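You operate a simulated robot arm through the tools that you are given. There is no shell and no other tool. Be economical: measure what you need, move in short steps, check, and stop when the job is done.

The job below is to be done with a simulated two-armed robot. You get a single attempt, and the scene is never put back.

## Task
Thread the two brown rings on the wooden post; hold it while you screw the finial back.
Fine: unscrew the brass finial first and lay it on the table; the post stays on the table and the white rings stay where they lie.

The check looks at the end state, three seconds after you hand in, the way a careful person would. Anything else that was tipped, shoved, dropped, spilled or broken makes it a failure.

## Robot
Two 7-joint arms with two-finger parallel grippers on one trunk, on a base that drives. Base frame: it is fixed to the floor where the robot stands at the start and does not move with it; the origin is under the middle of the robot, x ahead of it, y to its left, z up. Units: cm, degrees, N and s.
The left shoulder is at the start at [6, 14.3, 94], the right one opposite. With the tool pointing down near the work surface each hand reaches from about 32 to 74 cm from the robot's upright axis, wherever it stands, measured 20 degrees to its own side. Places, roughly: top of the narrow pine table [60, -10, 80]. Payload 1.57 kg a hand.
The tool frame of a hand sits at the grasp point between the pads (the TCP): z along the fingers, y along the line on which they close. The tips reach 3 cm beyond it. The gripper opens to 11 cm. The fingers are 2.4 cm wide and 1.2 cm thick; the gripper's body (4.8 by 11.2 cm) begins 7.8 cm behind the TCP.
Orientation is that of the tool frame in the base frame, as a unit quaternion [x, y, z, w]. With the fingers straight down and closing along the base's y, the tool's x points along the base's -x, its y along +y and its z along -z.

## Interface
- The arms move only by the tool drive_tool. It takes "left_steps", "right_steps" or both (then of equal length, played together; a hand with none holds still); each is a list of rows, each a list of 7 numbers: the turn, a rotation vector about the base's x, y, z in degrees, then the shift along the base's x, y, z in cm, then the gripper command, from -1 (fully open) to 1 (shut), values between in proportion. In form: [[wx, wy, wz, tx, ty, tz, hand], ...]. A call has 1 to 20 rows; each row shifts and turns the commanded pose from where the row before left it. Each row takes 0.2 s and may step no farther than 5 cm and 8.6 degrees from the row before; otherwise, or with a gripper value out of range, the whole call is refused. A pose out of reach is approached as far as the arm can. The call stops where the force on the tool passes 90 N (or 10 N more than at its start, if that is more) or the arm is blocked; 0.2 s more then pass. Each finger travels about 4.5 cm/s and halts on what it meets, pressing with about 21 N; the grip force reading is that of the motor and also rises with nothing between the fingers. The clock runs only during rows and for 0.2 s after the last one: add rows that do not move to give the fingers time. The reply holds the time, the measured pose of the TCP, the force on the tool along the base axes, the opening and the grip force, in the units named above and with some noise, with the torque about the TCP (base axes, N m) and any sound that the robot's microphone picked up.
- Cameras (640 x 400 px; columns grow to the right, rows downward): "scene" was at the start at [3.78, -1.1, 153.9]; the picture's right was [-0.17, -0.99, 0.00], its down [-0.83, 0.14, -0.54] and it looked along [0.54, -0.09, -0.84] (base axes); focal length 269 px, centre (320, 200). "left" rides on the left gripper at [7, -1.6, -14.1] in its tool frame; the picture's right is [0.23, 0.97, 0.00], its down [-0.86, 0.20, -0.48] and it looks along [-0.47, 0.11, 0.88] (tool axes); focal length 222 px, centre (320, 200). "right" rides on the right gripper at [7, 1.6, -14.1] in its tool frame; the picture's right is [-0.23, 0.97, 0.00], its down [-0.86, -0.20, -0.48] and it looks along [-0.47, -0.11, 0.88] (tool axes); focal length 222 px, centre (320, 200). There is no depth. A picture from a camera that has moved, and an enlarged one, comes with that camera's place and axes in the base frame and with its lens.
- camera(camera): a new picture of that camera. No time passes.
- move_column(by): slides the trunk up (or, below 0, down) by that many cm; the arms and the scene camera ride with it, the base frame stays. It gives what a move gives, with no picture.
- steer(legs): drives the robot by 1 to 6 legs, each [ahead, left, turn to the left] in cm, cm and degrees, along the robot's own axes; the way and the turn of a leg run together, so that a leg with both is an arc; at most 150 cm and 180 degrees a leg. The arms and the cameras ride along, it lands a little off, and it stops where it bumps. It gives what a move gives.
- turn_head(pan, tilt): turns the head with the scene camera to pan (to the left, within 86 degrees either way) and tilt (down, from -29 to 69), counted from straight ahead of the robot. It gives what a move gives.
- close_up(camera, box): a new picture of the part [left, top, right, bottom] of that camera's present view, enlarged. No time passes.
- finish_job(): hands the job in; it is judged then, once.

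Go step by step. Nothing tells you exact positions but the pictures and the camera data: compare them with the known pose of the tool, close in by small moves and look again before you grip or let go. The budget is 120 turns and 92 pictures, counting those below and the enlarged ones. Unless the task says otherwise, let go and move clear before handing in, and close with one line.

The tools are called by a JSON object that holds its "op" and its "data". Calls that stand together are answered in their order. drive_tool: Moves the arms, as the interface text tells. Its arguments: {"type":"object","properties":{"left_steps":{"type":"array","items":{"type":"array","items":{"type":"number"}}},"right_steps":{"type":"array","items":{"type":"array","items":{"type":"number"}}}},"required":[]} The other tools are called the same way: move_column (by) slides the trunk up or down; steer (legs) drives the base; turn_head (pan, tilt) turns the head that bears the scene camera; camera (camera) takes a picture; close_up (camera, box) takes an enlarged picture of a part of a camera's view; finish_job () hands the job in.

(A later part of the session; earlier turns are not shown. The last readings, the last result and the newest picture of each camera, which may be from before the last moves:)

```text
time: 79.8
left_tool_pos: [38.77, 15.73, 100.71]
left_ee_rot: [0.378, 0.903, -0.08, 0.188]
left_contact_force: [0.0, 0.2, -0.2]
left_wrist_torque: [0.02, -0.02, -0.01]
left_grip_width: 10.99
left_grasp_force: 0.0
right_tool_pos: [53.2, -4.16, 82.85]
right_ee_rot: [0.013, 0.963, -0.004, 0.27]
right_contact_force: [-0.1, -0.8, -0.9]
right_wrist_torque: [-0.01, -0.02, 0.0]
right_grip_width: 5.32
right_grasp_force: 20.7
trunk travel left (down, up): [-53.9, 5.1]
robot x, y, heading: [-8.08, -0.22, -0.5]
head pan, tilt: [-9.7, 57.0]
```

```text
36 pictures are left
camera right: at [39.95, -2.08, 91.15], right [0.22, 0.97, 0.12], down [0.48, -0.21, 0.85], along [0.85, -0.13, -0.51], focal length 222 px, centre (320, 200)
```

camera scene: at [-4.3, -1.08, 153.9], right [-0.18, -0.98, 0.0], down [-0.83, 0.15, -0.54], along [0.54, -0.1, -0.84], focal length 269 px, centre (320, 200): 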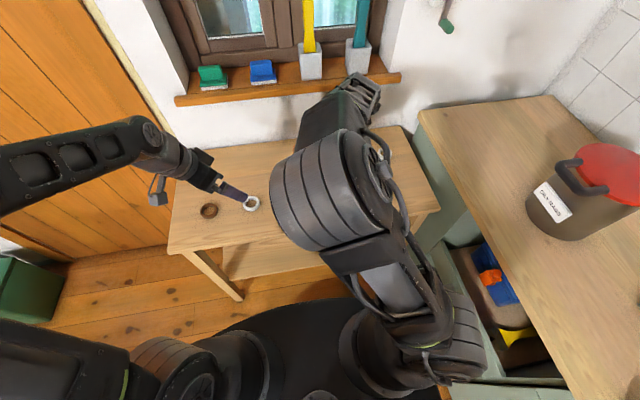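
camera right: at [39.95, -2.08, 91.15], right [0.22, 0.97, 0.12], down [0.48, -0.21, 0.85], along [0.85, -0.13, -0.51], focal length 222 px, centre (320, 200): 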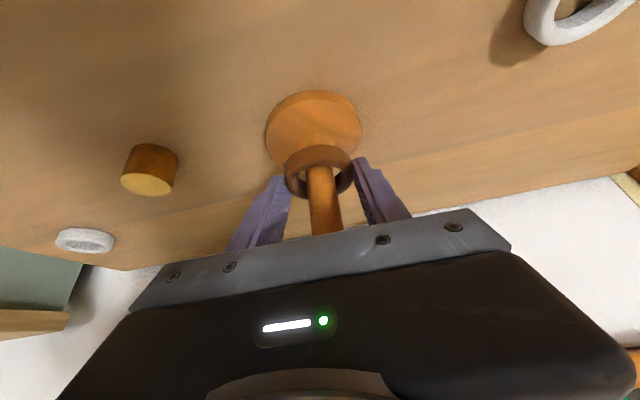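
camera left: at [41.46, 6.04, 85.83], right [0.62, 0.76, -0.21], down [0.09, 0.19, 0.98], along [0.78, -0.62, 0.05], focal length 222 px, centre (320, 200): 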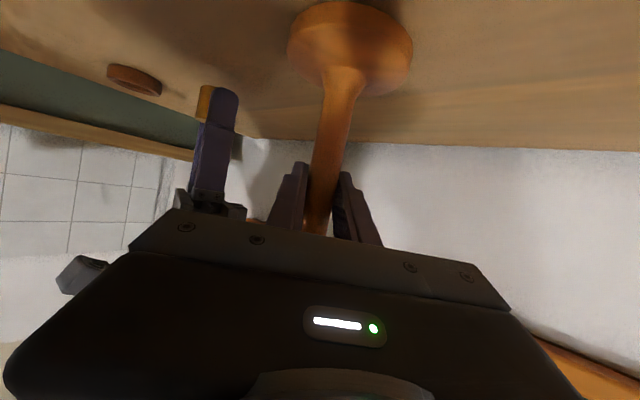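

Nearly there. I'll lower another 1.4 cm and open just enough to let the ring settle.

{"op": "drive_tool", "data": {"right_steps": [[0, 0, 0, 0, 0, -0.6, 1], [0, 0, 0, 0, 0, -0.5, 1], [0, 0, 0, 0, 0, -0.3, 1], [0, 0, 0, 0, 0, 0, 1]]}}

{"op": "close_up", "data": {"camera": "right", "box": [240, 80, 400, 240]}}

```text
time: 80.8
left_tool_pos: [38.84, 15.76, 100.88]
left_ee_rot: [0.379, 0.903, -0.079, 0.188]
left_contact_force: [-0.7, -0.4, 0.1]
left_wrist_torque: [0.0, 0.02, -0.04]
left_grip_width: 11.0
left_grasp_force: 0.2
right_tool_pos: [53.01, -4.01, 81.38]
right_ee_rot: [0.013, 0.963, -0.003, 0.27]
right_contact_force: [0.1, 0.0, -1.2]
right_wrist_torque: [0.02, -0.01, -0.01]
right_grip_width: 5.31
right_grasp_force: 20.7
trunk travel left (down, up): [-53.9, 5.1]
robot x, y, heading: [-8.06, -0.07, -0.6]
head pan, tilt: [-9.7, 57.0]
```

```text
2.50 times, centred on (320, 160) of right
camera zoom: at [39.9, -1.98, 89.72], right [0.22, 0.97, 0.12], down [0.48, -0.21, 0.85], along [0.85, -0.13, -0.51], focal length 555 px, centre (320, 300)
```

zoom: 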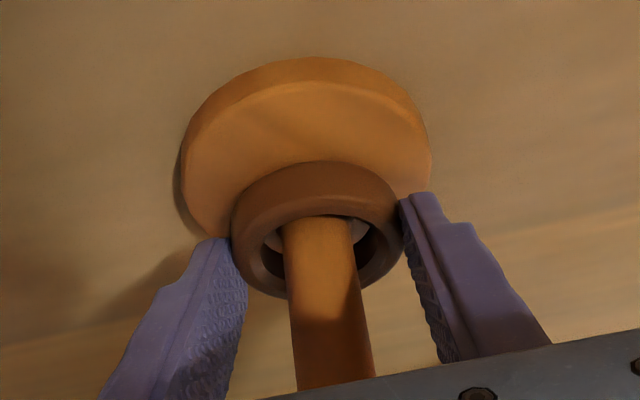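

Ring held just above the base disc. Release, then back straight off.

{"op": "drive_tool", "data": {"right_steps": [[0, 0, 0, 0, 0, 0, -0.1], [0, 0, 0, 0, 0, 0, -0.3], [0, 0, 0, 0, 0, 0, -0.45], [0, 0, 0, 0, 0, 0, -0.45], [0, 0, 0, -1, 0, 0.5, -0.45], [0, 0, 0, -2, 0, 0.5, -0.45], [0, 0, 0, -2, 0, 1, -0.45], [0, 0, 0, -2, 0, 2, -0.45], [0, 0, 0, -2, 0, 3, -0.45]]}}

{"op": "camera", "data": {"camera": "right"}}

```text
time: 82.8
left_tool_pos: [38.81, 15.74, 100.78]
left_ee_rot: [0.378, 0.903, -0.079, 0.188]
left_contact_force: [-0.2, 0.4, -0.4]
left_wrist_torque: [-0.03, 0.0, 0.0]
left_grip_width: 11.01
left_grasp_force: 0.1
right_tool_pos: [43.87, -4.14, 88.38]
right_ee_rot: [0.014, 0.963, -0.003, 0.269]
right_contact_force: [-0.5, -0.1, -0.1]
right_wrist_torque: [0.01, -0.03, 0.02]
right_grip_width: 7.99
right_grasp_force: 0.0
trunk travel left (down, up): [-53.9, 5.1]
robot x, y, heading: [-7.7, 0.16, -0.5]
head pan, tilt: [-9.7, 57.0]
```

```text
34 pictures are left
camera right: at [30.76, -2.03, 96.71], right [0.22, 0.97, 0.12], down [0.48, -0.21, 0.85], along [0.85, -0.13, -0.51], focal length 222 px, centre (320, 200)
```

right: 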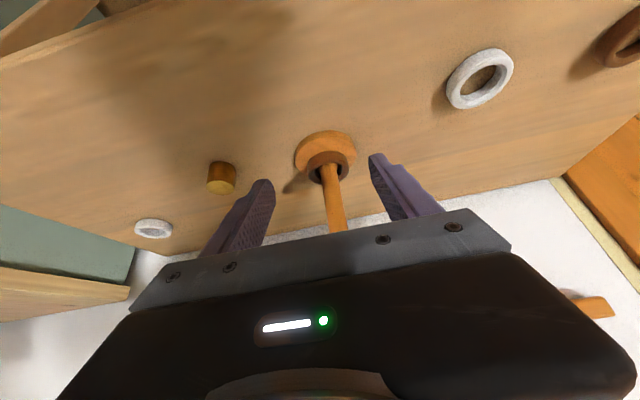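

The first brown ring is on the post. Next I'll tuck the right hand away, square the left hand, and turn the robot 15° left for the other ring.

{"op": "drive_tool", "data": {"right_steps": [[0, 7.75, 0, -0.5, -1, 2, -0.45], [0, 7.75, 0, -0.5, -1, 2, -0.45], [0, 7.75, 0, -0.5, -1.5, 2, -0.45], [0, 7.75, 0, -0.5, -2, 2, -0.45], [0, 0, 0, -0.5, -2, 2, -0.45], [0, 0, 0, -0.5, -2.5, 2, -0.45], [0, 0, 0, 0, -2.5, 0, -0.45], [0, 0, 0, 0, -2.5, 0, -0.45], [0, 0, 0, 0, -2.5, 0, -0.45]], "left_steps": [[5.55, 5.55, 0, 0, 0.2, 0.5, -0.6], [5.55, 5.55, 0, 0, 0.2, 0.5, -0.45], [5.55, 5.55, 0, 0, 0.2, 0.5, -0.45], [0, 0, 7.5, 0, 0.2, 0.5, -0.45], [0, 0, 7.5, 0, 0.2, 0.5, -0.45], [0, 0, 7.5, 0, 0.2, 0.5, -0.45], [0, 0, 7.5, 0, 0.2, 0.5, -0.45], [0, 0, 7.5, 0, 0.2, 0, -0.45], [0, 0, 7.5, 0, 0.2, 0, -0.45]]}}

{"op": "steer", "data": {"legs": [[0, 0, 15.5]]}}

{"op": "camera", "data": {"camera": "scene"}}

{"op": "camera", "data": {"camera": "left"}}

```text
time: 84.8
left_tool_pos: [38.73, 17.53, 104.25]
left_ee_rot: [0.002, 1.0, -0.002, -0.001]
left_contact_force: [-1.5, 0.4, -0.1]
left_wrist_torque: [0.03, 0.03, -0.01]
left_grip_width: 7.98
left_grasp_force: 0.1
right_tool_pos: [41.12, -21.64, 100.3]
right_ee_rot: [0.012, 1.0, -0.007, 0.003]
right_contact_force: [0.2, -0.4, 0.5]
right_wrist_torque: [-0.01, 0.0, 0.0]
right_grip_width: 7.98
right_grasp_force: 0.0
trunk travel left (down, up): [-53.9, 5.1]
robot x, y, heading: [-8.21, -0.08, -0.3]
head pan, tilt: [-9.7, 57.0]
```

```text
time: 86.1
left_tool_pos: [32.37, 29.36, 104.36]
left_ee_rot: [-0.131, 0.991, -0.002, 0.0]
left_contact_force: [0.2, -0.4, -0.8]
left_wrist_torque: [0.01, -0.01, 0.01]
left_grip_width: 7.98
left_grasp_force: 0.1
right_tool_pos: [45.07, -7.54, 100.39]
right_ee_rot: [-0.124, 0.992, -0.007, 0.004]
right_contact_force: [-0.1, -0.7, 0.7]
right_wrist_torque: [-0.02, 0.0, -0.03]
right_grip_width: 7.98
right_grasp_force: 0.0
trunk travel left (down, up): [-53.9, 5.1]
robot x, y, heading: [-8.0, 0.43, 15.2]
head pan, tilt: [-9.7, 57.0]
```

```text
33 pictures are left
camera scene: at [-4.13, 0.0, 153.9], right [0.09, -1.0, 0.0], down [-0.84, -0.08, -0.54], along [0.54, 0.05, -0.84], focal length 269 px, centre (320, 200)
```

scene: 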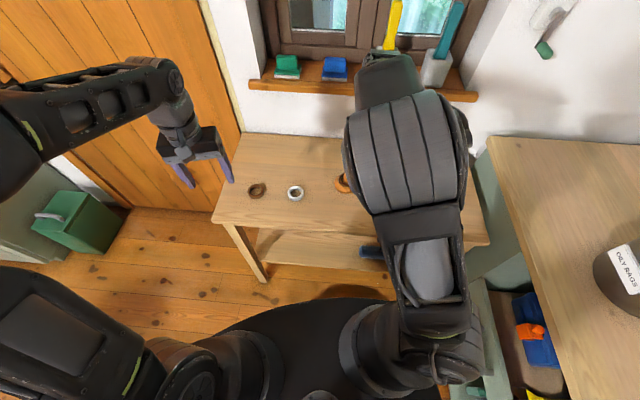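

```text
32 pictures are left
camera left: at [25.94, 26.1, 118.64], right [-0.47, 0.88, 0.0], down [0.77, 0.42, 0.48], along [0.42, 0.22, -0.88], focal length 222 px, centre (320, 200)
```

left: 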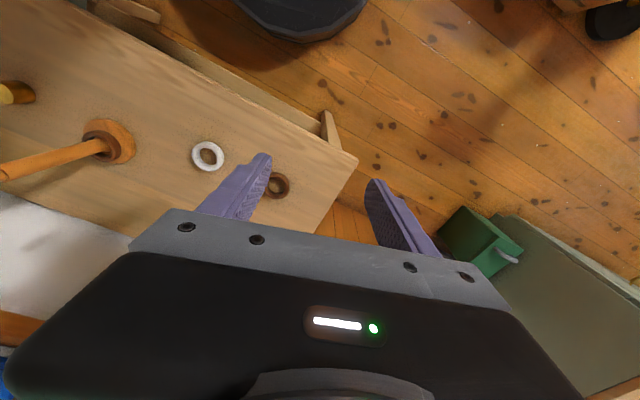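

The left brown ring is near (47.3, 27.2). I'll approach it with the left hand the same way.

{"op": "drive_tool", "data": {"left_steps": [[0, 0, 0, 2.3, -0.4, -2.4, -0.45], [0, 0, 0, 2.3, -0.4, -2.4, -0.45], [0, 0, 0, 2.3, -0.4, -2.4, -0.45], [0, 0, 0, 2.3, -0.4, -2.4, -0.45], [0, 0, 0, 2.3, -0.4, -2.4, -0.45], [1.95, -7.24, 0, 0.68, -0.1, -2.0, -0.45], [1.95, -7.24, 0, 0.68, -0.1, -2.0, -0.45], [1.95, -7.24, 0, 0.68, -0.1, -2.0, -0.45], [1.95, -7.24, 0, 0.68, -0.1, -2.0, -0.45], [0, 0, 0, 0, 0, 0, -0.45]]}}

{"op": "close_up", "data": {"camera": "left", "box": [240, 80, 400, 240]}}

```text
time: 88.3
left_tool_pos: [46.6, 27.01, 84.38]
left_ee_rot: [-0.127, 0.958, 0.033, 0.257]
left_contact_force: [-0.3, 0.1, 0.2]
left_wrist_torque: [0.0, -0.04, 0.0]
left_grip_width: 7.99
left_grasp_force: 0.1
right_tool_pos: [45.04, -7.61, 100.46]
right_ee_rot: [-0.124, 0.992, -0.006, 0.003]
right_contact_force: [-0.7, 0.8, 0.0]
right_wrist_torque: [-0.03, 0.0, 0.02]
right_grip_width: 7.98
right_grasp_force: 0.1
trunk travel left (down, up): [-53.9, 5.1]
robot x, y, heading: [-8.01, -0.01, 15.2]
head pan, tilt: [-9.7, 57.0]
```

```text
2.50 times, centred on (320, 160) of left
camera zoom: at [34.29, 22.04, 93.28], right [-0.44, 0.89, -0.12], down [0.43, 0.33, 0.84], along [0.79, 0.32, -0.53], focal length 555 px, centre (320, 300)
```

zoom: 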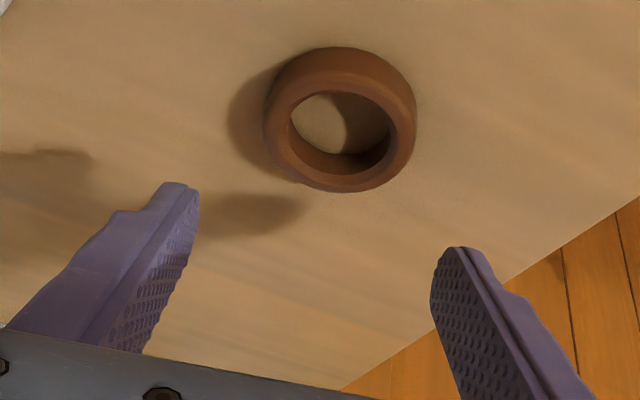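

The left ring is at (47.25, 27.05). I'll descend and grip.

{"op": "drive_tool", "data": {"left_steps": [[0, 0, 0, -0.05, -0.13, -2, -0.45], [0, 0, 0, 0, 0, -1.8, -0.45], [0, 0, 0, 0, 0, -0.8, -0.45], [0, 0, 0, 0, 0, -0.3, -0.45], [0, 0, 0, 0, 0, 0, -0.45]]}}

{"op": "camera", "data": {"camera": "left"}}

```text
time: 89.5
left_tool_pos: [46.41, 26.81, 79.46]
left_ee_rot: [-0.127, 0.958, 0.032, 0.256]
left_contact_force: [-1.0, 0.8, 1.2]
left_wrist_torque: [-0.02, 0.01, 0.01]
left_grip_width: 7.97
left_grasp_force: 0.1
right_tool_pos: [45.07, -7.67, 100.43]
right_ee_rot: [-0.124, 0.992, -0.006, 0.003]
right_contact_force: [-0.3, -0.6, 0.4]
right_wrist_torque: [-0.02, -0.01, 0.04]
right_grip_width: 7.98
right_grasp_force: 0.1
trunk travel left (down, up): [-53.9, 5.1]
robot x, y, heading: [-8.02, -0.06, 15.3]
head pan, tilt: [-9.7, 57.0]
```

```text
30 pictures are left
camera left: at [34.2, 21.93, 88.36], right [-0.44, 0.89, -0.12], down [0.43, 0.33, 0.84], along [0.79, 0.32, -0.53], focal length 222 px, centre (320, 200)
```

left: 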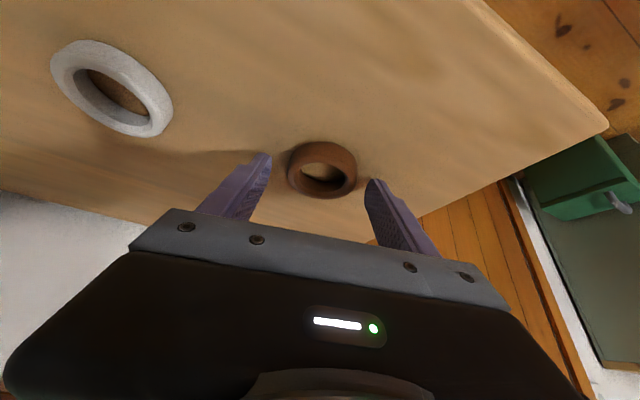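

Well centred. A touch lower, close, and lift slightly.

{"op": "drive_tool", "data": {"left_steps": [[0, 0, 0, 0.05, 0.1, -0.2, -0.45], [0, 0, 0, 0, 0, 0, -0.2], [0, 0, 0, 0, 0, 0, -0.1], [0, 0, 0, 0, 0, 0, 0], [0, 0, 0, 0, 0, 0, 0.1], [0, 0, 0, 0, 0, 0, 0.4], [0, 0, 0, 0, 0, 0, 1], [0, 0, 0, 0, 0, 0, 1], [0, 0, 0, 0, 0, 0.5, 1], [0, 0, 0, 0, 0, 1, 1], [0, 0, 0, 0, 0, 1.5, 1]]}}

{"op": "close_up", "data": {"camera": "left", "box": [240, 110, 400, 240]}}

```text
time: 91.9
left_tool_pos: [46.57, 27.02, 82.26]
left_ee_rot: [-0.127, 0.958, 0.032, 0.255]
left_contact_force: [0.2, -0.1, -0.4]
left_wrist_torque: [-0.02, 0.0, 0.02]
left_grip_width: 5.3
left_grasp_force: 20.9
right_tool_pos: [45.1, -7.57, 100.5]
right_ee_rot: [-0.123, 0.992, -0.007, 0.003]
right_contact_force: [-0.7, -0.6, 0.6]
right_wrist_torque: [-0.03, -0.02, 0.0]
right_grip_width: 7.96
right_grasp_force: 0.1
trunk travel left (down, up): [-53.9, 5.1]
robot x, y, heading: [-8.35, -0.11, 14.9]
head pan, tilt: [-9.7, 57.0]
```

```text
3.08 times, centred on (320, 175) of left
camera zoom: at [34.26, 22.06, 91.23], right [-0.44, 0.89, -0.12], down [0.43, 0.33, 0.84], along [0.79, 0.32, -0.53], focal length 684 px, centre (320, 277)
```

zoom: 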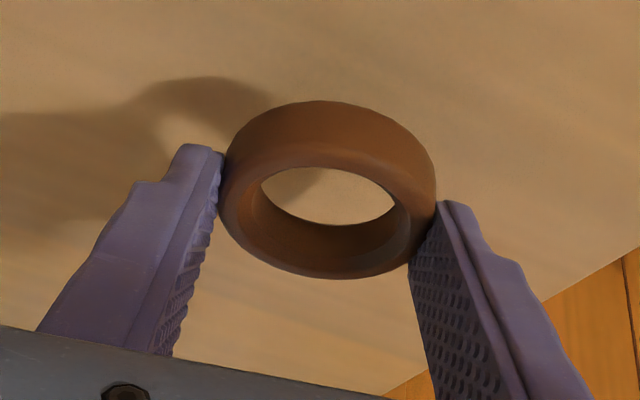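

Held level. Raise above post height and turn back to face the post.

{"op": "drive_tool", "data": {"left_steps": [[0, 0, 0, -0.3, -0.3, 3, 1], [0, 0, 0, -0.3, -0.3, 3, 1], [0, 0, 0, -0.3, -0.3, 3, 1], [0, 0, 0, -0.3, -0.3, 3, 1], [0, 0, 0, -0.3, -0.3, 3, 1], [0, 0, 0, -0.3, -0.3, 3, 1], [0, 0, 0, 0, 0, 0.5, 1]]}}

{"op": "steer", "data": {"legs": [[0, 0, -15.2]]}}

{"op": "camera", "data": {"camera": "left"}}

```text
time: 93.5
left_tool_pos: [44.79, 25.1, 100.67]
left_ee_rot: [-0.127, 0.958, 0.033, 0.256]
left_contact_force: [0.4, 0.1, 0.9]
left_wrist_torque: [-0.02, 0.0, -0.01]
left_grip_width: 5.28
left_grasp_force: 21.2
right_tool_pos: [45.06, -7.54, 100.36]
right_ee_rot: [-0.124, 0.992, -0.006, 0.004]
right_contact_force: [-0.5, -0.1, 0.5]
right_wrist_torque: [-0.01, 0.03, 0.01]
right_grip_width: 7.97
right_grasp_force: 0.0
trunk travel left (down, up): [-53.9, 5.1]
robot x, y, heading: [-7.91, -0.02, 15.1]
head pan, tilt: [-9.7, 57.0]
```

```text
time: 94.8
left_tool_pos: [49.56, 10.47, 100.52]
left_ee_rot: [0.002, 0.966, -0.002, 0.257]
left_contact_force: [-0.2, -0.9, -0.8]
left_wrist_torque: [-0.03, 0.03, -0.01]
left_grip_width: 5.25
left_grasp_force: 21.0
right_tool_pos: [41.21, -21.29, 100.43]
right_ee_rot: [0.008, 1.0, -0.006, 0.002]
right_contact_force: [0.3, -0.4, -0.3]
right_wrist_torque: [0.01, -0.01, -0.01]
right_grip_width: 7.99
right_grasp_force: 0.1
trunk travel left (down, up): [-53.9, 5.1]
robot x, y, heading: [-7.91, 0.09, -0.4]
head pan, tilt: [-9.7, 57.0]
```

```text
28 pictures are left
camera left: at [36.35, 8.89, 109.6], right [-0.19, 0.97, -0.12], down [0.5, 0.2, 0.84], along [0.84, 0.1, -0.53], focal length 222 px, centre (320, 200)
```

left: 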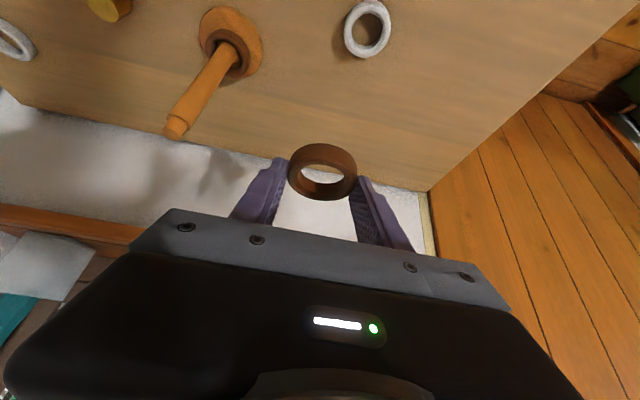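

The post is unchanged. I'll swing the right hand out of the way first, then carry the ring over the post.

{"op": "drive_tool", "data": {"right_steps": [[0, 0, 0, -1, -2, 3, -0.45], [0, 0, 0, -1, -2, 3, -0.45], [0, 0, 0, -1, -2, 3, -0.45], [0, 0, 0, -0.5, -2, 3, -0.45], [0, 0, 0, 0, 0, 0, -0.45], [0, 0, 0, 0, 0, 0, -0.45], [0, 0, 0, 0, 0, 0, -0.45], [0, 0, 0, 0, 0, 0, -0.45], [0, 0, 0, 0, 0, 0, -0.45], [0, 0, 0, 0, 0, 0, -0.45], [0, 0, 0, 0, 0, 0, -0.45]], "left_steps": [[0, 0, 0, 0, 0, 0, 1], [0, 0, 0, 0, 0, 0, 1], [0, 0, 0, 0, 0, 0, 1], [0, 0, 0, 0, 0, 0, 1], [0, 0, 0, 0.6, -2.41, 0, 1], [0, 0, 0, 0.6, -2.41, 0, 1], [0, 0, 0, 0.6, -2.41, 0, 1], [0, 0, 0, 0.6, -2.41, 0, 1], [0, 0, 0, 0.6, -2.41, 0, 1], [0, 0, 0, 0.55, -2.42, 0, 1], [0, 0, 0, 0, 0, 0, 1]]}}

{"op": "camera", "data": {"camera": "left"}}

```text
time: 97.2
left_tool_pos: [52.95, -4.04, 100.7]
left_ee_rot: [0.002, 0.966, -0.002, 0.258]
left_contact_force: [0.5, 0.6, -0.2]
left_wrist_torque: [0.05, 0.0, 0.0]
left_grip_width: 5.29
left_grasp_force: 20.9
right_tool_pos: [37.72, -29.08, 112.44]
right_ee_rot: [0.008, 1.0, -0.007, 0.002]
right_contact_force: [-0.4, 0.6, -0.8]
right_wrist_torque: [-0.01, -0.01, 0.02]
right_grip_width: 7.97
right_grasp_force: 0.0
trunk travel left (down, up): [-53.9, 5.1]
robot x, y, heading: [-8.05, -0.08, -0.1]
head pan, tilt: [-9.7, 57.0]
```

```text
27 pictures are left
camera left: at [39.85, -5.56, 109.74], right [-0.19, 0.97, -0.12], down [0.5, 0.2, 0.84], along [0.84, 0.1, -0.53], focal length 222 px, centre (320, 200)
```

left: 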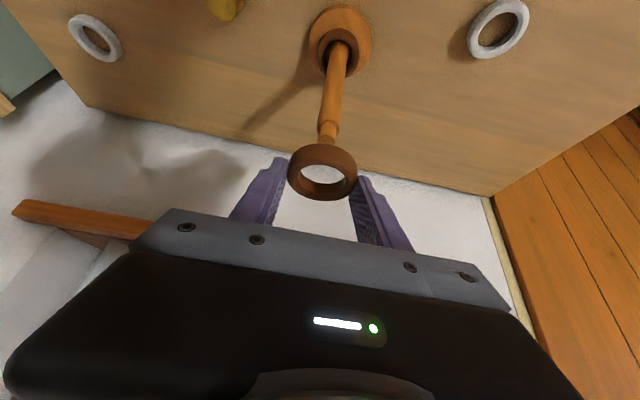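

Aligned. Lower over the stud and check.

{"op": "drive_tool", "data": {"left_steps": [[0, 0, 0, 0, 0, -1.2, 1], [0, 0, 0, 0, 0, -1.2, 1], [0, 0, 0, 0, 0, -1.2, 1], [0, 0, 0, 0, 0, -1.2, 1], [0, 0, 0, 0, 0, -1.2, 1]]}}

{"op": "camera", "data": {"camera": "left"}}

```text
time: 98.4
left_tool_pos: [53.16, -4.22, 94.55]
left_ee_rot: [0.002, 0.966, -0.003, 0.258]
left_contact_force: [-0.4, -0.7, 0.4]
left_wrist_torque: [0.01, -0.02, 0.0]
left_grip_width: 5.27
left_grasp_force: 20.9
right_tool_pos: [37.65, -29.1, 112.36]
right_ee_rot: [0.009, 1.0, -0.006, 0.002]
right_contact_force: [-0.3, 0.6, -0.1]
right_wrist_torque: [0.0, -0.01, 0.0]
right_grip_width: 7.99
right_grasp_force: 0.0
trunk travel left (down, up): [-53.9, 5.1]
robot x, y, heading: [-8.1, -0.0, -0.2]
head pan, tilt: [-9.7, 57.0]
```

```text
26 pictures are left
camera left: at [39.99, -5.62, 103.52], right [-0.19, 0.97, -0.12], down [0.5, 0.2, 0.84], along [0.84, 0.1, -0.53], focal length 222 px, centre (320, 200)
```

left: 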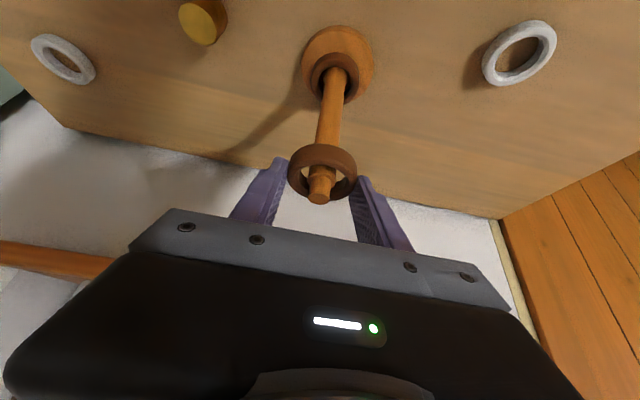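

On the stud. Lower it along the shaft to just above the first ring.

{"op": "drive_tool", "data": {"left_steps": [[0, 0, 0, 0, 0, -1.5, 1], [0, 0, 0, 0, 0, -1.5, 1], [0, 0, 0, 0, 0, -1.5, 1], [0, 0, 0, 0, 0, -1.5, 1], [0, 0, 0, 0, 0, -1.5, 1], [0, 0, 0, 0, 0, -1.5, 1], [0, 0, 0, 0, 0, -1.5, 1], [0, 0, 0, 0, 0, -1.0, 1], [0, 0, 0, 0, 0, -0.3, 1]]}}

{"op": "close_up", "data": {"camera": "left", "box": [240, 80, 400, 240]}}

```text
time: 100.4
left_tool_pos: [52.85, -4.01, 82.73]
left_ee_rot: [0.001, 0.966, -0.002, 0.258]
left_contact_force: [-0.2, -0.9, -0.6]
left_wrist_torque: [0.01, -0.04, 0.0]
left_grip_width: 5.23
left_grasp_force: 21.4
right_tool_pos: [37.74, -29.14, 112.46]
right_ee_rot: [0.009, 1.0, -0.006, 0.003]
right_contact_force: [0.6, 0.3, -0.5]
right_wrist_torque: [-0.03, 0.02, -0.01]
right_grip_width: 7.95
right_grasp_force: 0.0
trunk travel left (down, up): [-53.9, 5.1]
robot x, y, heading: [-7.82, 0.04, -0.2]
head pan, tilt: [-9.7, 57.0]
```

```text
2.50 times, centred on (320, 160) of left
camera zoom: at [39.8, -5.52, 91.76], right [-0.19, 0.97, -0.12], down [0.5, 0.2, 0.84], along [0.84, 0.1, -0.53], focal length 555 px, centre (320, 300)
```

zoom: 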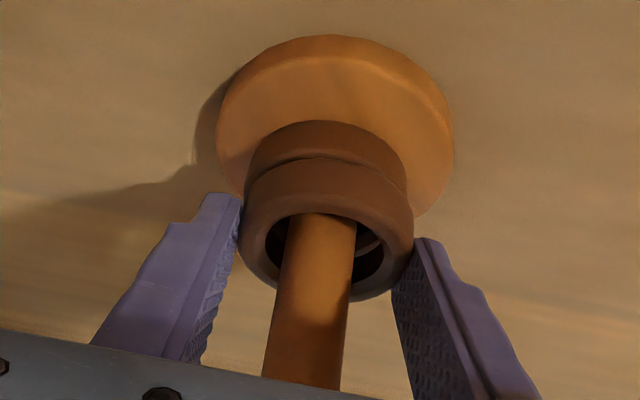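

Just above the first ring. Release and back off.

{"op": "drive_tool", "data": {"left_steps": [[0, 0, 0, 0, 0, 0, -0.1], [0, 0, 0, 0, 0, 0, -0.3], [0, 0, 0, 0, 0, 0, -0.6], [0, 0, 0, 0, 0, 0, -1], [0, 0, 0, -1, 0, 0.5, -1], [0, 0, 0, -2, 0, 1, -1], [0, 0, 0, -2, 0.5, 1, -1], [0, 0, 0, -2, 1, 1, -1], [0, 0, 0, -2, 1, 1, -1]]}}

{"op": "camera", "data": {"camera": "left"}}

{"op": "camera", "data": {"camera": "scene"}}

```text
time: 102.4
left_tool_pos: [43.81, -1.6, 87.39]
left_ee_rot: [0.002, 0.966, -0.002, 0.258]
left_contact_force: [0.9, 0.1, -0.1]
left_wrist_torque: [-0.02, -0.02, -0.04]
left_grip_width: 11.01
left_grasp_force: 0.0
right_tool_pos: [37.61, -29.09, 112.43]
right_ee_rot: [0.009, 1.0, -0.006, 0.002]
right_contact_force: [0.4, -0.7, 0.0]
right_wrist_torque: [0.01, -0.03, 0.0]
right_grip_width: 7.99
right_grasp_force: 0.1
trunk travel left (down, up): [-53.9, 5.1]
robot x, y, heading: [-7.96, 0.06, -0.2]
head pan, tilt: [-9.7, 57.0]
```

```text
24 pictures are left
camera left: at [30.7, -3.06, 96.4], right [-0.19, 0.97, -0.12], down [0.5, 0.2, 0.84], along [0.84, 0.1, -0.53], focal length 222 px, centre (320, 200)
```

left: 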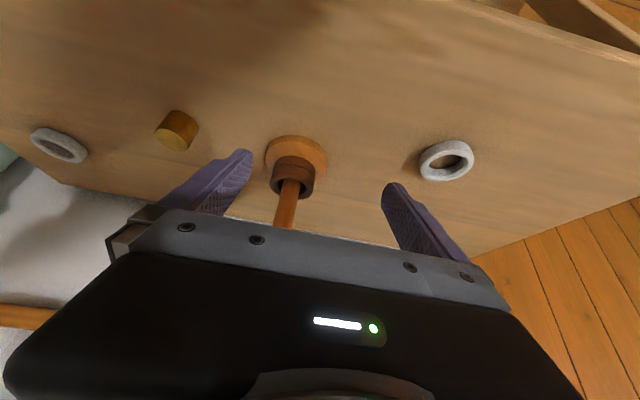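

```text
23 pictures are left
camera scene: at [-4.35, -1.09, 153.9], right [-0.17, -0.99, 0.0], down [-0.83, 0.14, -0.54], along [0.54, -0.09, -0.84], focal length 269 px, centre (320, 200)
```

scene: 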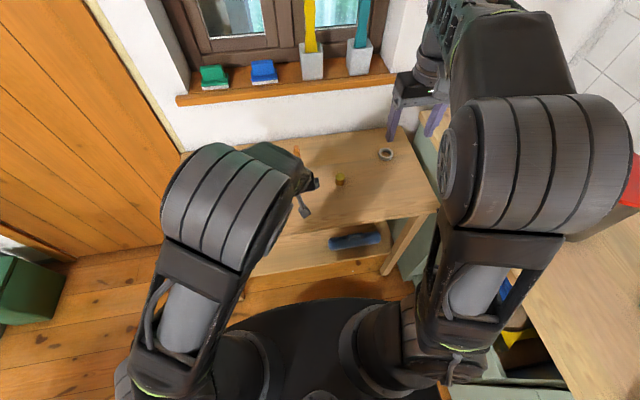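

Both brown rings are on the post. Now the left hand reorients to hold the shaft again from the left, stopping short first.

{"op": "drive_tool", "data": {"left_steps": [[0, 0, -7.5, -0.3, 1, 0.6, -1], [0, 0, -7.5, -0.3, 1, 0.6, -1], [0, 0, -7.5, -0.2, 1, 0.6, -1], [0, 0, -7.5, 0, 1, 0.6, -1], [0, 0, -7.5, 0, 1, 0.6, -1], [0, 0, -7.5, 0, 1, 0.6, -1], [-4.95, -4.95, 0, 0.6, 0, 0.1, -1], [-4.95, -4.95, 0, 0.6, 0, 0.1, -1], [-4.95, -4.95, 0, 0.6, 0, 0.1, -1], [-4.95, -4.95, 0, 0.6, -0.3, 0.1, -1], [-4.95, -4.95, 0, 0.6, -0.4, 0.1, -1], [0, 0, 0, 0, 0, 0, -1]]}}

{"op": "camera", "data": {"camera": "left"}}

```text
time: 105.0
left_tool_pos: [46.24, 3.82, 91.4]
left_ee_rot: [0.325, 0.778, -0.207, 0.496]
left_contact_force: [0.2, 0.1, 0.2]
left_wrist_torque: [-0.01, -0.01, -0.04]
left_grip_width: 10.99
left_grasp_force: 0.2
right_tool_pos: [37.73, -29.23, 112.54]
right_ee_rot: [0.009, 1.0, -0.006, 0.003]
right_contact_force: [-0.1, 0.5, -0.1]
right_wrist_torque: [0.01, -0.01, 0.02]
right_grip_width: 7.98
right_grasp_force: 0.1
trunk travel left (down, up): [-53.9, 5.1]
robot x, y, heading: [-7.82, -0.03, -0.2]
head pan, tilt: [-9.7, 57.0]
```

```text
22 pictures are left
camera left: at [33.99, 13.86, 91.33], right [0.62, 0.75, -0.21], down [0.09, 0.19, 0.98], along [0.78, -0.63, 0.05], focal length 222 px, centre (320, 200)
```

left: 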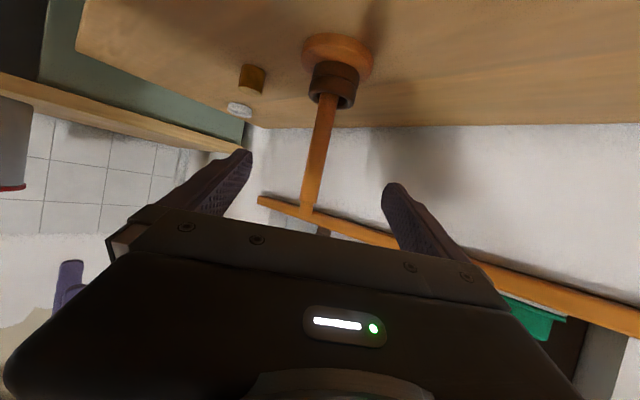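

Perfectly in line. Advance and close gently on the shaft.

{"op": "drive_tool", "data": {"left_steps": [[0, 0, 0, 1.28, -1.3, -0.83, -1], [0, 0, 0, 1.28, -1.3, -0.83, -1], [0, 0, 0, 1.28, -1.3, -0.83, -1], [0, 0, 0, 1.28, -1.3, -0.83, -1], [0, 0, 0, 1.28, -1.3, -0.83, -1], [0, 0, 0, 1.26, -1.3, -0.83, -1], [0, 0, 0, 0, 0, 0, -0.5], [0, 0, 0, 0, 0, 0, 0], [0, 0, 0, 0, 0, 0, 0.3], [0, 0, 0, 0, 0, 0, 0.5], [0, 0, 0, 0, 0, 0, 0.6], [0, 0, 0, 0, 0, 0, 0.7], [0, 0, 0, 0, 0, 0, 0.8], [0, 0, 0, 0, 0, 0, 1], [0, 0, 0, 0, 0, 0, 1]]}}

{"op": "camera", "data": {"camera": "left"}}

```text
time: 108.2
left_tool_pos: [53.9, -3.98, 86.31]
left_ee_rot: [0.326, 0.778, -0.208, 0.495]
left_contact_force: [-0.1, -1.1, 0.6]
left_wrist_torque: [-0.06, -0.01, -0.03]
left_grip_width: 2.15
left_grasp_force: 20.8
right_tool_pos: [37.73, -29.16, 112.49]
right_ee_rot: [0.009, 1.0, -0.006, 0.003]
right_contact_force: [0.1, 1.2, -0.1]
right_wrist_torque: [0.02, 0.04, 0.03]
right_grip_width: 7.97
right_grasp_force: 0.0
trunk travel left (down, up): [-53.9, 5.1]
robot x, y, heading: [-8.2, 0.31, -0.2]
head pan, tilt: [-9.7, 57.0]
```

```text
21 pictures are left
camera left: at [41.64, 6.08, 86.23], right [0.62, 0.75, -0.21], down [0.09, 0.19, 0.98], along [0.78, -0.63, 0.05], focal length 222 px, centre (320, 200)
```

left: 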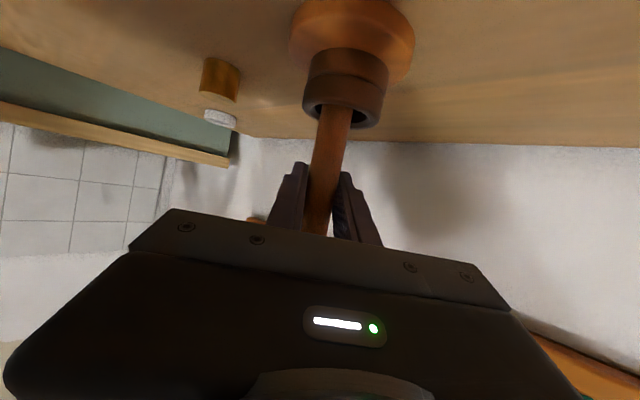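

Post held, rings resting below. Now the right hand goes over the finial.

{"op": "drive_tool", "data": {"right_steps": [[0, 0, 0, 1.8, 1.37, -2, -0.2], [0, 0, 0, 1.8, 1.37, -2.5, 0], [0, 0, 0, 1.8, 1.37, -3, 0], [0, 0, 0, 1.8, 1.37, -3.5, 0], [0, 0, 0, 1.8, 1.37, -3.5, 0], [0, 0, 0, 1.8, 1.37, -3.5, 0], [0, 0, 0, 1.8, 1.37, -3.5, 0], [0, 0, 0, 1.8, 1.37, -3.5, 0], [0, 0, 0, 0, 0, 0, 0]]}}

{"op": "camera", "data": {"camera": "right"}}

```text
time: 110.2
left_tool_pos: [53.85, -4.1, 86.33]
left_ee_rot: [0.325, 0.779, -0.207, 0.495]
left_contact_force: [-0.1, -0.7, -0.3]
left_wrist_torque: [-0.03, -0.03, -0.07]
left_grip_width: 2.16
left_grasp_force: 20.9
right_tool_pos: [49.34, -17.66, 89.85]
right_ee_rot: [0.009, 1.0, -0.007, 0.003]
right_contact_force: [0.0, 0.0, 0.8]
right_wrist_torque: [-0.02, -0.01, -0.01]
right_grip_width: 5.51
right_grasp_force: 0.0
right hand out of reach, approached as far as the arm can: row 7, 8
trunk travel left (down, up): [-53.9, 5.1]
robot x, y, heading: [-7.74, 0.04, -0.1]
head pan, tilt: [-9.7, 57.0]
```

```text
20 pictures are left
camera right: at [42.38, -15.7, 103.83], right [0.24, 0.97, -0.01], down [0.85, -0.21, 0.49], along [0.47, -0.13, -0.87], focal length 222 px, centre (320, 200)
```

right: 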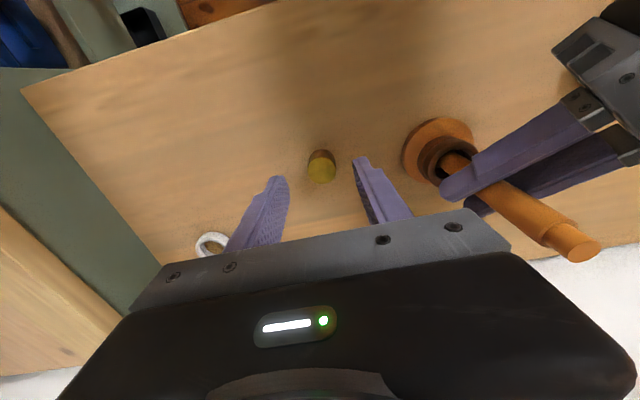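

The finial is at about (51.95, -18.2). I'll continue there and straighten a small 0.8° tilt.

{"op": "drive_tool", "data": {"right_steps": [[0.8, 0.34, 0, 0.9, -0.2, -1, 0], [0, 0, 0, 0.9, -0.2, -1.5, 0], [0, 0, 0, 0.8, -0.15, -1.5, 0], [0, 0, 0, 0, 0, 0, 0]]}}

{"op": "close_up", "data": {"camera": "right", "box": [220, 120, 420, 245]}}

```text
time: 111.2
left_tool_pos: [54.14, -4.02, 86.29]
left_ee_rot: [0.325, 0.779, -0.207, 0.495]
left_contact_force: [0.9, 0.1, 0.7]
left_wrist_torque: [-0.07, -0.06, 0.01]
left_grip_width: 2.17
left_grasp_force: 20.8
right_tool_pos: [49.45, -17.72, 89.96]
right_ee_rot: [0.008, 1.0, -0.007, 0.004]
right_contact_force: [0.0, -0.2, -0.8]
right_wrist_torque: [0.0, -0.01, 0.01]
right_grip_width: 5.49
right_grasp_force: 0.0
right hand out of reach, approached as far as the arm can: row 1, 2, 3
trunk travel left (down, up): [-53.9, 5.1]
robot x, y, heading: [-8.13, -0.06, -0.2]
head pan, tilt: [-9.7, 57.0]
```

```text
3.20 times, centred on (320, 182) of right
camera zoom: at [42.38, -15.71, 103.86], right [0.24, 0.97, -0.01], down [0.85, -0.21, 0.49], along [0.47, -0.13, -0.87], focal length 711 px, centre (320, 256)
```

zoom: 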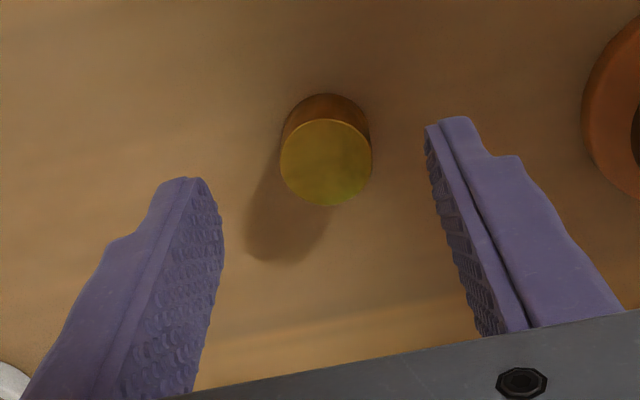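

The arm is at a joint limit in this posture again. Rotating the hand freed it before, so I'll yaw positive (useful for screwing anyway) and then move.

{"op": "drive_tool", "data": {"right_steps": [[0, 0, 8, 0, 0, 0.5, 0], [0, 0, 8, 0, 0, 0.5, 0], [0, 0, 8, 0, 0, 0.5, 0], [0, 0, 8, 0, 0, 0, 0], [0, 0, 8, 0, 0, 0, 0], [0, 0, 8, 0, 0, 0, 0], [0, 0, 0, 0.8, -0.15, 0, 0], [0, 0, 0, 0.8, -0.15, 0, 0], [0, 0, 0, 0.8, -0.15, -1, 0], [0, 0, 0, 0, 0, -1, 0], [0, 0, 0, 0, 0, -1, 0]]}}

```text
time: 113.6
left_tool_pos: [53.9, -4.05, 86.37]
left_ee_rot: [0.324, 0.779, -0.206, 0.495]
left_contact_force: [-0.5, 1.8, 0.2]
left_wrist_torque: [0.0, -0.03, -0.01]
left_grip_width: 2.19
left_grasp_force: 21.2
right_tool_pos: [49.47, -16.78, 89.58]
right_ee_rot: [-0.399, 0.917, -0.001, 0.0]
right_contact_force: [0.5, 0.0, -0.2]
right_wrist_torque: [0.02, -0.01, 0.02]
right_grip_width: 5.51
right_grasp_force: 0.2
right hand out of reach, approached as far as the arm can: row 2, 7, 8, 9
trunk travel left (down, up): [-53.9, 5.1]
robot x, y, heading: [-8.5, 0.01, -0.0]
head pan, tilt: [-9.7, 57.0]
```

Forward motion is what's blocked in this elbow posture. Earlier, a negative yaw put the elbow inward and it worked, so I'll do that and try again.

{"op": "drive_tool", "data": {"right_steps": [[0, 0, -8, 0, 0, 0.3, 0], [0, 0, -8, 0, 0, 0.3, 0], [0, 0, -8, 0, 0, 0.3, 0], [0, 0, -8, 0, 0, 0, 0], [0, 0, -8, 0, 0, 0, 0], [0, 0, -8, 0, 0, 0, 0], [0, 0, -8, 0, 0, 0, 0], [0, 0, -8, 0, 0, 0, 0], [0, 0, -8, 0, 0, 0, 0], [0, 0, -8, 0, 0, 0, 0], [0, 0, -8, 0, 0, 0, 0], [0, 0, -8, 0, 0, 0, 0], [0, 0, 0, 0.8, -0.5, 0, 0], [0, 0, 0, 0.8, -0.5, 0, 0], [0, 0, 0, 0.9, -0.4, 0, 0], [0, 0, 0, 0, 0, -1, 0], [0, 0, 0, 0, 0, -1, 0]]}}

{"op": "camera", "data": {"camera": "scene"}}

```text
time: 117.2
left_tool_pos: [53.94, -3.97, 86.27]
left_ee_rot: [0.325, 0.779, -0.207, 0.495]
left_contact_force: [0.2, 0.0, 0.7]
left_wrist_torque: [-0.05, -0.06, -0.06]
left_grip_width: 2.17
left_grasp_force: 20.9
right_tool_pos: [49.39, -16.77, 89.63]
right_ee_rot: [0.415, 0.91, 0.001, 0.0]
right_contact_force: [-0.6, 0.9, -0.1]
right_wrist_torque: [0.0, 0.01, 0.03]
right_grip_width: 5.5
right_grasp_force: 0.0
right hand out of reach, approached as far as the arm can: row 1, 13, 14, 15
trunk travel left (down, up): [-53.9, 5.1]
robot x, y, heading: [-8.09, -0.06, -0.2]
head pan, tilt: [-9.7, 57.0]
```

```text
18 pictures are left
camera scene: at [-4.27, -1.1, 153.9], right [-0.17, -0.99, 0.0], down [-0.83, 0.14, -0.54], along [0.54, -0.09, -0.84], focal length 269 px, centre (320, 200)
```

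scene: 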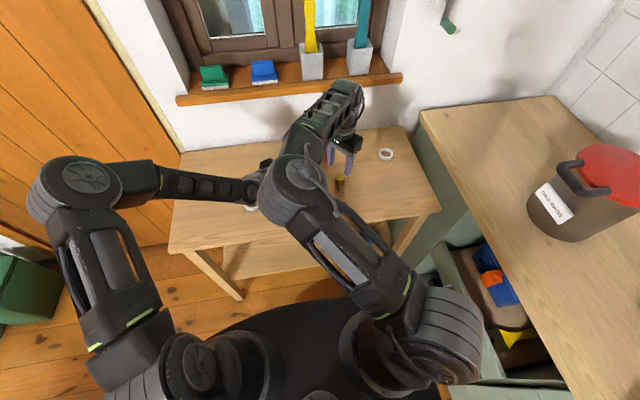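

The right arm's posture is bad here. The first time, it worked from the original base position and start pose. I'll return the right hand to its start pose, free the post, back the left hand off, and drive forward 8 cm.

{"op": "drive_tool", "data": {"right_steps": [[0, 0, 0, -1, -1, 3, 0], [0, 0, 0, -2, -1.5, 3, 0], [0, 0, 7, -2, -1.5, 3, 0], [0, 0, 7, -2, -1.5, 3, 0], [0, 0, 7, -2, -1.5, 3, 0], [0, 0, 7, -2, -1.5, 3, 0], [0, 0, 7, -2, -1.5, 3, 0], [0, 0, 7, -2, -0.7, 2.5, 0], [0, 0, 7, -1.7, 0, 0, 0], [0, 0, 0, 0, 0, 0, 0]]}}

{"op": "drive_tool", "data": {"left_steps": [[0, 0, 0, 0, 0, 0, 0.5], [0, 0, 0, 0, 0, 0, 0.1], [0, 0, 0, 0, 0, 0, -0.5], [0, 0, 0, 0, 0, 0, -1], [0, 0, 0, 0, 0, 0, -1], [0, 0, 0, -1.28, 1.28, 0.84, -1], [0, 0, 0, -1.28, 1.28, 0.84, -1], [0, 0, 0, -1.28, 1.28, 0.84, -1], [0, 0, 0, -1.28, 1.28, 0.84, -1], [0, 0, 0, -1.28, 1.28, 0.84, -1], [0, 0, 0, -1.28, 1.28, 0.84, -1], [0, 0, 0, -1.3, 2, 1, -1], [0, 0, 0, -1.3, 2, 1, -1], [0, 0, 0, -1.3, 2, 1, -1]]}}

{"op": "camera", "data": {"camera": "scene"}}

```text
time: 119.4
left_tool_pos: [53.85, -3.96, 86.34]
left_ee_rot: [0.325, 0.778, -0.207, 0.495]
left_contact_force: [-0.4, 0.9, -0.5]
left_wrist_torque: [0.03, 0.01, 0.0]
left_grip_width: 2.14
left_grasp_force: 20.6
right_tool_pos: [33.02, -27.42, 113.35]
right_ee_rot: [0.0, 1.0, 0.0, -0.001]
right_contact_force: [-0.1, -0.6, 0.1]
right_wrist_torque: [0.02, -0.02, -0.01]
right_grip_width: 5.52
right_grasp_force: 0.1
trunk travel left (down, up): [-53.9, 5.1]
robot x, y, heading: [-7.83, 0.05, -0.3]
head pan, tilt: [-9.7, 57.0]
```

```text
time: 122.4
left_tool_pos: [42.36, 9.7, 94.53]
left_ee_rot: [0.325, 0.779, -0.207, 0.495]
left_contact_force: [0.3, 0.0, -0.4]
left_wrist_torque: [0.0, -0.01, 0.02]
left_grip_width: 11.01
left_grasp_force: 0.1
right_tool_pos: [33.04, -27.41, 113.18]
right_ee_rot: [0.0, 1.0, -0.001, -0.001]
right_contact_force: [0.0, -0.1, -0.2]
right_wrist_torque: [-0.03, -0.03, -0.04]
right_grip_width: 5.52
right_grasp_force: 0.0
trunk travel left (down, up): [-53.9, 5.1]
robot x, y, heading: [-7.97, 0.11, 0.0]
head pan, tilt: [-9.7, 57.0]
```

```text
17 pictures are left
camera scene: at [-4.35, -1.09, 153.89], right [-0.17, -0.99, 0.0], down [-0.83, 0.14, -0.54], along [0.54, -0.09, -0.84], focal length 269 px, centre (320, 200)
```

scene: 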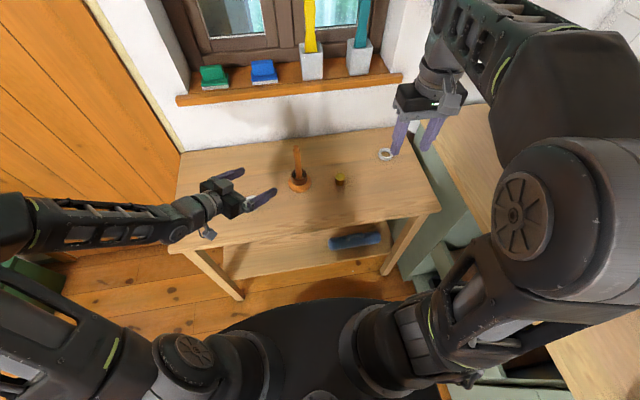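

Post, rings and finial all in place. Drive forward 8 cm to the original position.

{"op": "steer", "data": {"legs": [[8, 0, 0]]}}

{"op": "drive_tool", "data": {"right_steps": [[0, 0, -7.5, 1.88, 3.35, -0.6, 0], [0, 0, -7.5, 1.88, 3.0, -0.6, 0], [0, 0, -7.5, 1.88, 2.5, -0.6, 0], [0, 0, -7.5, 1.88, 1.0, -0.6, 0], [0, 0, -7.5, 1.5, 0, -1.5, 0], [0, 0, 0, 1.0, 0, -2.5, 0], [0, 0, 0, 0.8, 0, -2.5, 0], [0, 0, 0, 0.4, 0, -2.5, 0], [0, 0, 0, 0, 0, -2.5, 0], [0, 0, 0, 0, 0, -2.5, 0], [0, 0, 0, 0, 0, -2.5, 0], [0, 0, 0, 0, 0, 0, 0]]}}

{"op": "camera", "data": {"camera": "right"}}

```text
time: 123.5
left_tool_pos: [50.38, 9.64, 94.45]
left_ee_rot: [0.324, 0.779, -0.207, 0.495]
left_contact_force: [0.2, -0.1, 0.4]
left_wrist_torque: [-0.03, 0.0, -0.05]
left_grip_width: 10.99
left_grasp_force: 0.0
right_tool_pos: [41.21, -27.4, 113.28]
right_ee_rot: [0.0, 1.0, 0.001, -0.001]
right_contact_force: [0.4, -0.1, 0.6]
right_wrist_torque: [-0.01, 0.04, 0.03]
right_grip_width: 5.5
right_grasp_force: 0.0
trunk travel left (down, up): [-53.9, 5.1]
robot x, y, heading: [0.07, 0.15, -0.1]
head pan, tilt: [-9.7, 57.0]
```

```text
time: 126.1
left_tool_pos: [50.13, 9.67, 94.44]
left_ee_rot: [0.325, 0.779, -0.207, 0.495]
left_contact_force: [-0.5, -0.8, -0.1]
left_wrist_torque: [0.03, 0.01, 0.0]
left_grip_width: 11.0
left_grasp_force: 0.0
right_tool_pos: [52.22, -17.36, 94.37]
right_ee_rot: [0.321, 0.947, 0.0, 0.0]
right_contact_force: [0.5, 0.2, -0.4]
right_wrist_torque: [0.03, 0.01, 0.01]
right_grip_width: 5.5
right_grasp_force: 0.0
trunk travel left (down, up): [-53.9, 5.1]
robot x, y, heading: [0.11, -0.14, 0.1]
head pan, tilt: [-9.7, 57.0]
```

```text
16 pictures are left
camera right: at [47.77, -11.87, 108.38], right [0.77, 0.63, 0.0], down [0.56, -0.68, 0.48], along [0.3, -0.37, -0.88], focal length 222 px, centre (320, 200)
```

right: 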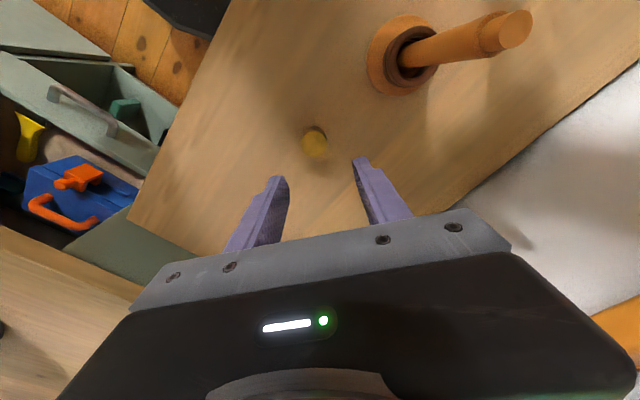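

No reach warnings this time. The finial is at (52.0, -18.2); I'll descend around it.

{"op": "drive_tool", "data": {"right_steps": [[0, 0, 0, -0.1, -0.4, -2.5, 0], [0, 0, 0, -0.1, -0.4, -2.5, 0], [0, 0, 0, 0, 0, -2.5, 0], [0, 0, 0, 0, 0, -2.5, 0], [0, 0, 0, 0, 0, -1.5, 0], [0, 0, 0, 0, 0, 0, 0]]}}

{"op": "camera", "data": {"camera": "right"}}

```text
time: 127.5
left_tool_pos: [50.25, 9.7, 94.46]
left_ee_rot: [0.324, 0.779, -0.207, 0.495]
left_contact_force: [0.5, 0.4, 0.2]
left_wrist_torque: [0.02, 0.01, -0.02]
left_grip_width: 11.02
left_grasp_force: 0.1
right_tool_pos: [51.99, -18.15, 82.74]
right_ee_rot: [0.321, 0.947, 0.001, -0.001]
right_contact_force: [-0.1, -0.6, 0.4]
right_wrist_torque: [0.03, 0.02, 0.02]
right_grip_width: 5.5
right_grasp_force: 0.0
trunk travel left (down, up): [-53.9, 5.1]
robot x, y, heading: [-0.06, -0.13, 0.1]
head pan, tilt: [-9.7, 57.0]
```

```text
15 pictures are left
camera right: at [47.49, -12.64, 96.78], right [0.77, 0.64, 0.0], down [0.56, -0.68, 0.48], along [0.3, -0.37, -0.88], focal length 222 px, centre (320, 200)
```

right: 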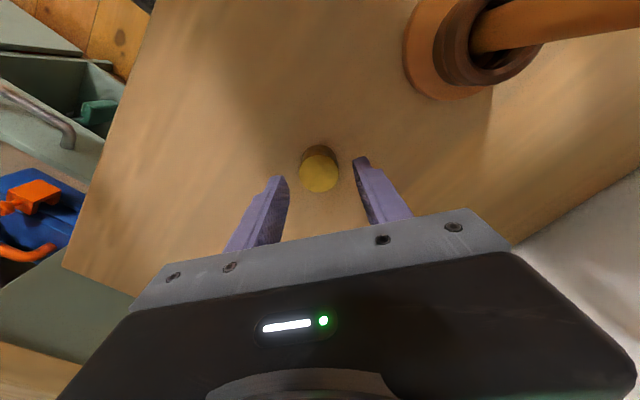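

Centred. Down, grip, and lift straight up to 100.

{"op": "drive_tool", "data": {"right_steps": [[0, 0, 0, -0.1, 0, -2, 0], [0, 0, 0, 0, 0, -1.45, 0], [0, 0, 0, 0, 0, 0, 0.1], [0, 0, 0, 0, 0, 0, 0.25], [0, 0, 0, 0, 0, 0, 0.4], [0, 0, 0, 0, 0, 0, 0.6], [0, 0, 0, 0, 0, 0, 1], [0, 0, 0, 0, 0, 0, 1], [0, 0, 0, 0, 0, 1, 1], [0, 0, 0, 0, 0, 3, 1], [0, 0, 0, 0, 0, 3, 1], [0, 0, 0, 0, 0, 3, 1], [0, 0, 0, 0, 0, 3, 1], [0, 0, 0, 0, 0, 3, 1], [0, 0, 0, 0, 0, 3, 1], [0, 0, 0, 0, 0, 2, 1]]}}

{"op": "camera", "data": {"camera": "right"}}

```text
time: 130.9
left_tool_pos: [50.28, 9.63, 94.4]
left_ee_rot: [0.325, 0.779, -0.207, 0.495]
left_contact_force: [0.1, 0.4, 0.2]
left_wrist_torque: [-0.02, -0.03, -0.01]
left_grip_width: 10.99
left_grasp_force: 0.2
right_tool_pos: [51.91, -18.48, 100.4]
right_ee_rot: [0.321, 0.947, 0.0, -0.001]
right_contact_force: [-0.2, 0.0, 0.7]
right_wrist_torque: [0.03, 0.02, -0.03]
right_grip_width: 3.35
right_grasp_force: 20.8
trunk travel left (down, up): [-53.9, 5.1]
robot x, y, heading: [-0.05, 0.05, -0.1]
head pan, tilt: [-9.7, 57.0]
```

```text
14 pictures are left
camera right: at [47.47, -12.89, 114.43], right [0.77, 0.64, 0.0], down [0.56, -0.68, 0.48], along [0.3, -0.37, -0.88], focal length 222 px, centre (320, 200)
```

right: 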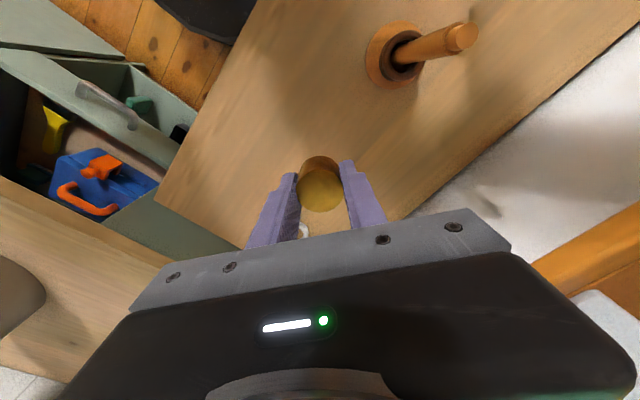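

Finial in hand. The left hand now regrips the shaft: first into line, then around it.

{"op": "drive_tool", "data": {"left_steps": [[0, 0, 0, -0.45, -2.05, -1.11, -1], [0, 0, 0, -0.45, -2.05, -1.11, -1], [0, 0, 0, -0.45, -2.05, -1.11, -1], [0, 0, 0, -0.45, -2.07, -1.11, -1], [0, 0, 0, 0, 0, 0, -1]]}}

{"op": "camera", "data": {"camera": "left"}}

```text
time: 132.1
left_tool_pos: [48.33, 1.38, 89.8]
left_ee_rot: [0.324, 0.779, -0.206, 0.495]
left_contact_force: [0.0, -0.5, -0.1]
left_wrist_torque: [-0.01, 0.01, 0.05]
left_grip_width: 10.99
left_grasp_force: 0.0
right_tool_pos: [52.05, -18.43, 100.36]
right_ee_rot: [0.321, 0.947, 0.0, -0.001]
right_contact_force: [0.4, -0.8, 0.2]
right_wrist_torque: [-0.01, 0.01, 0.01]
right_grip_width: 3.29
right_grasp_force: 20.8
trunk travel left (down, up): [-53.9, 5.1]
robot x, y, heading: [-0.2, -0.06, -0.2]
head pan, tilt: [-9.7, 57.0]
```

```text
13 pictures are left
camera left: at [36.1, 11.44, 89.74], right [0.62, 0.75, -0.21], down [0.09, 0.19, 0.98], along [0.78, -0.63, 0.05], focal length 222 px, centre (320, 200)
```

left: 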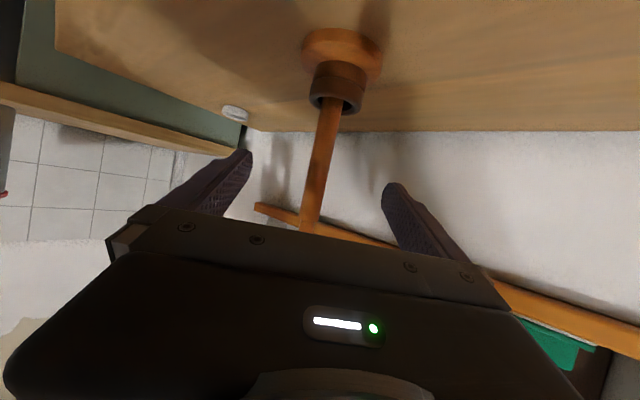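

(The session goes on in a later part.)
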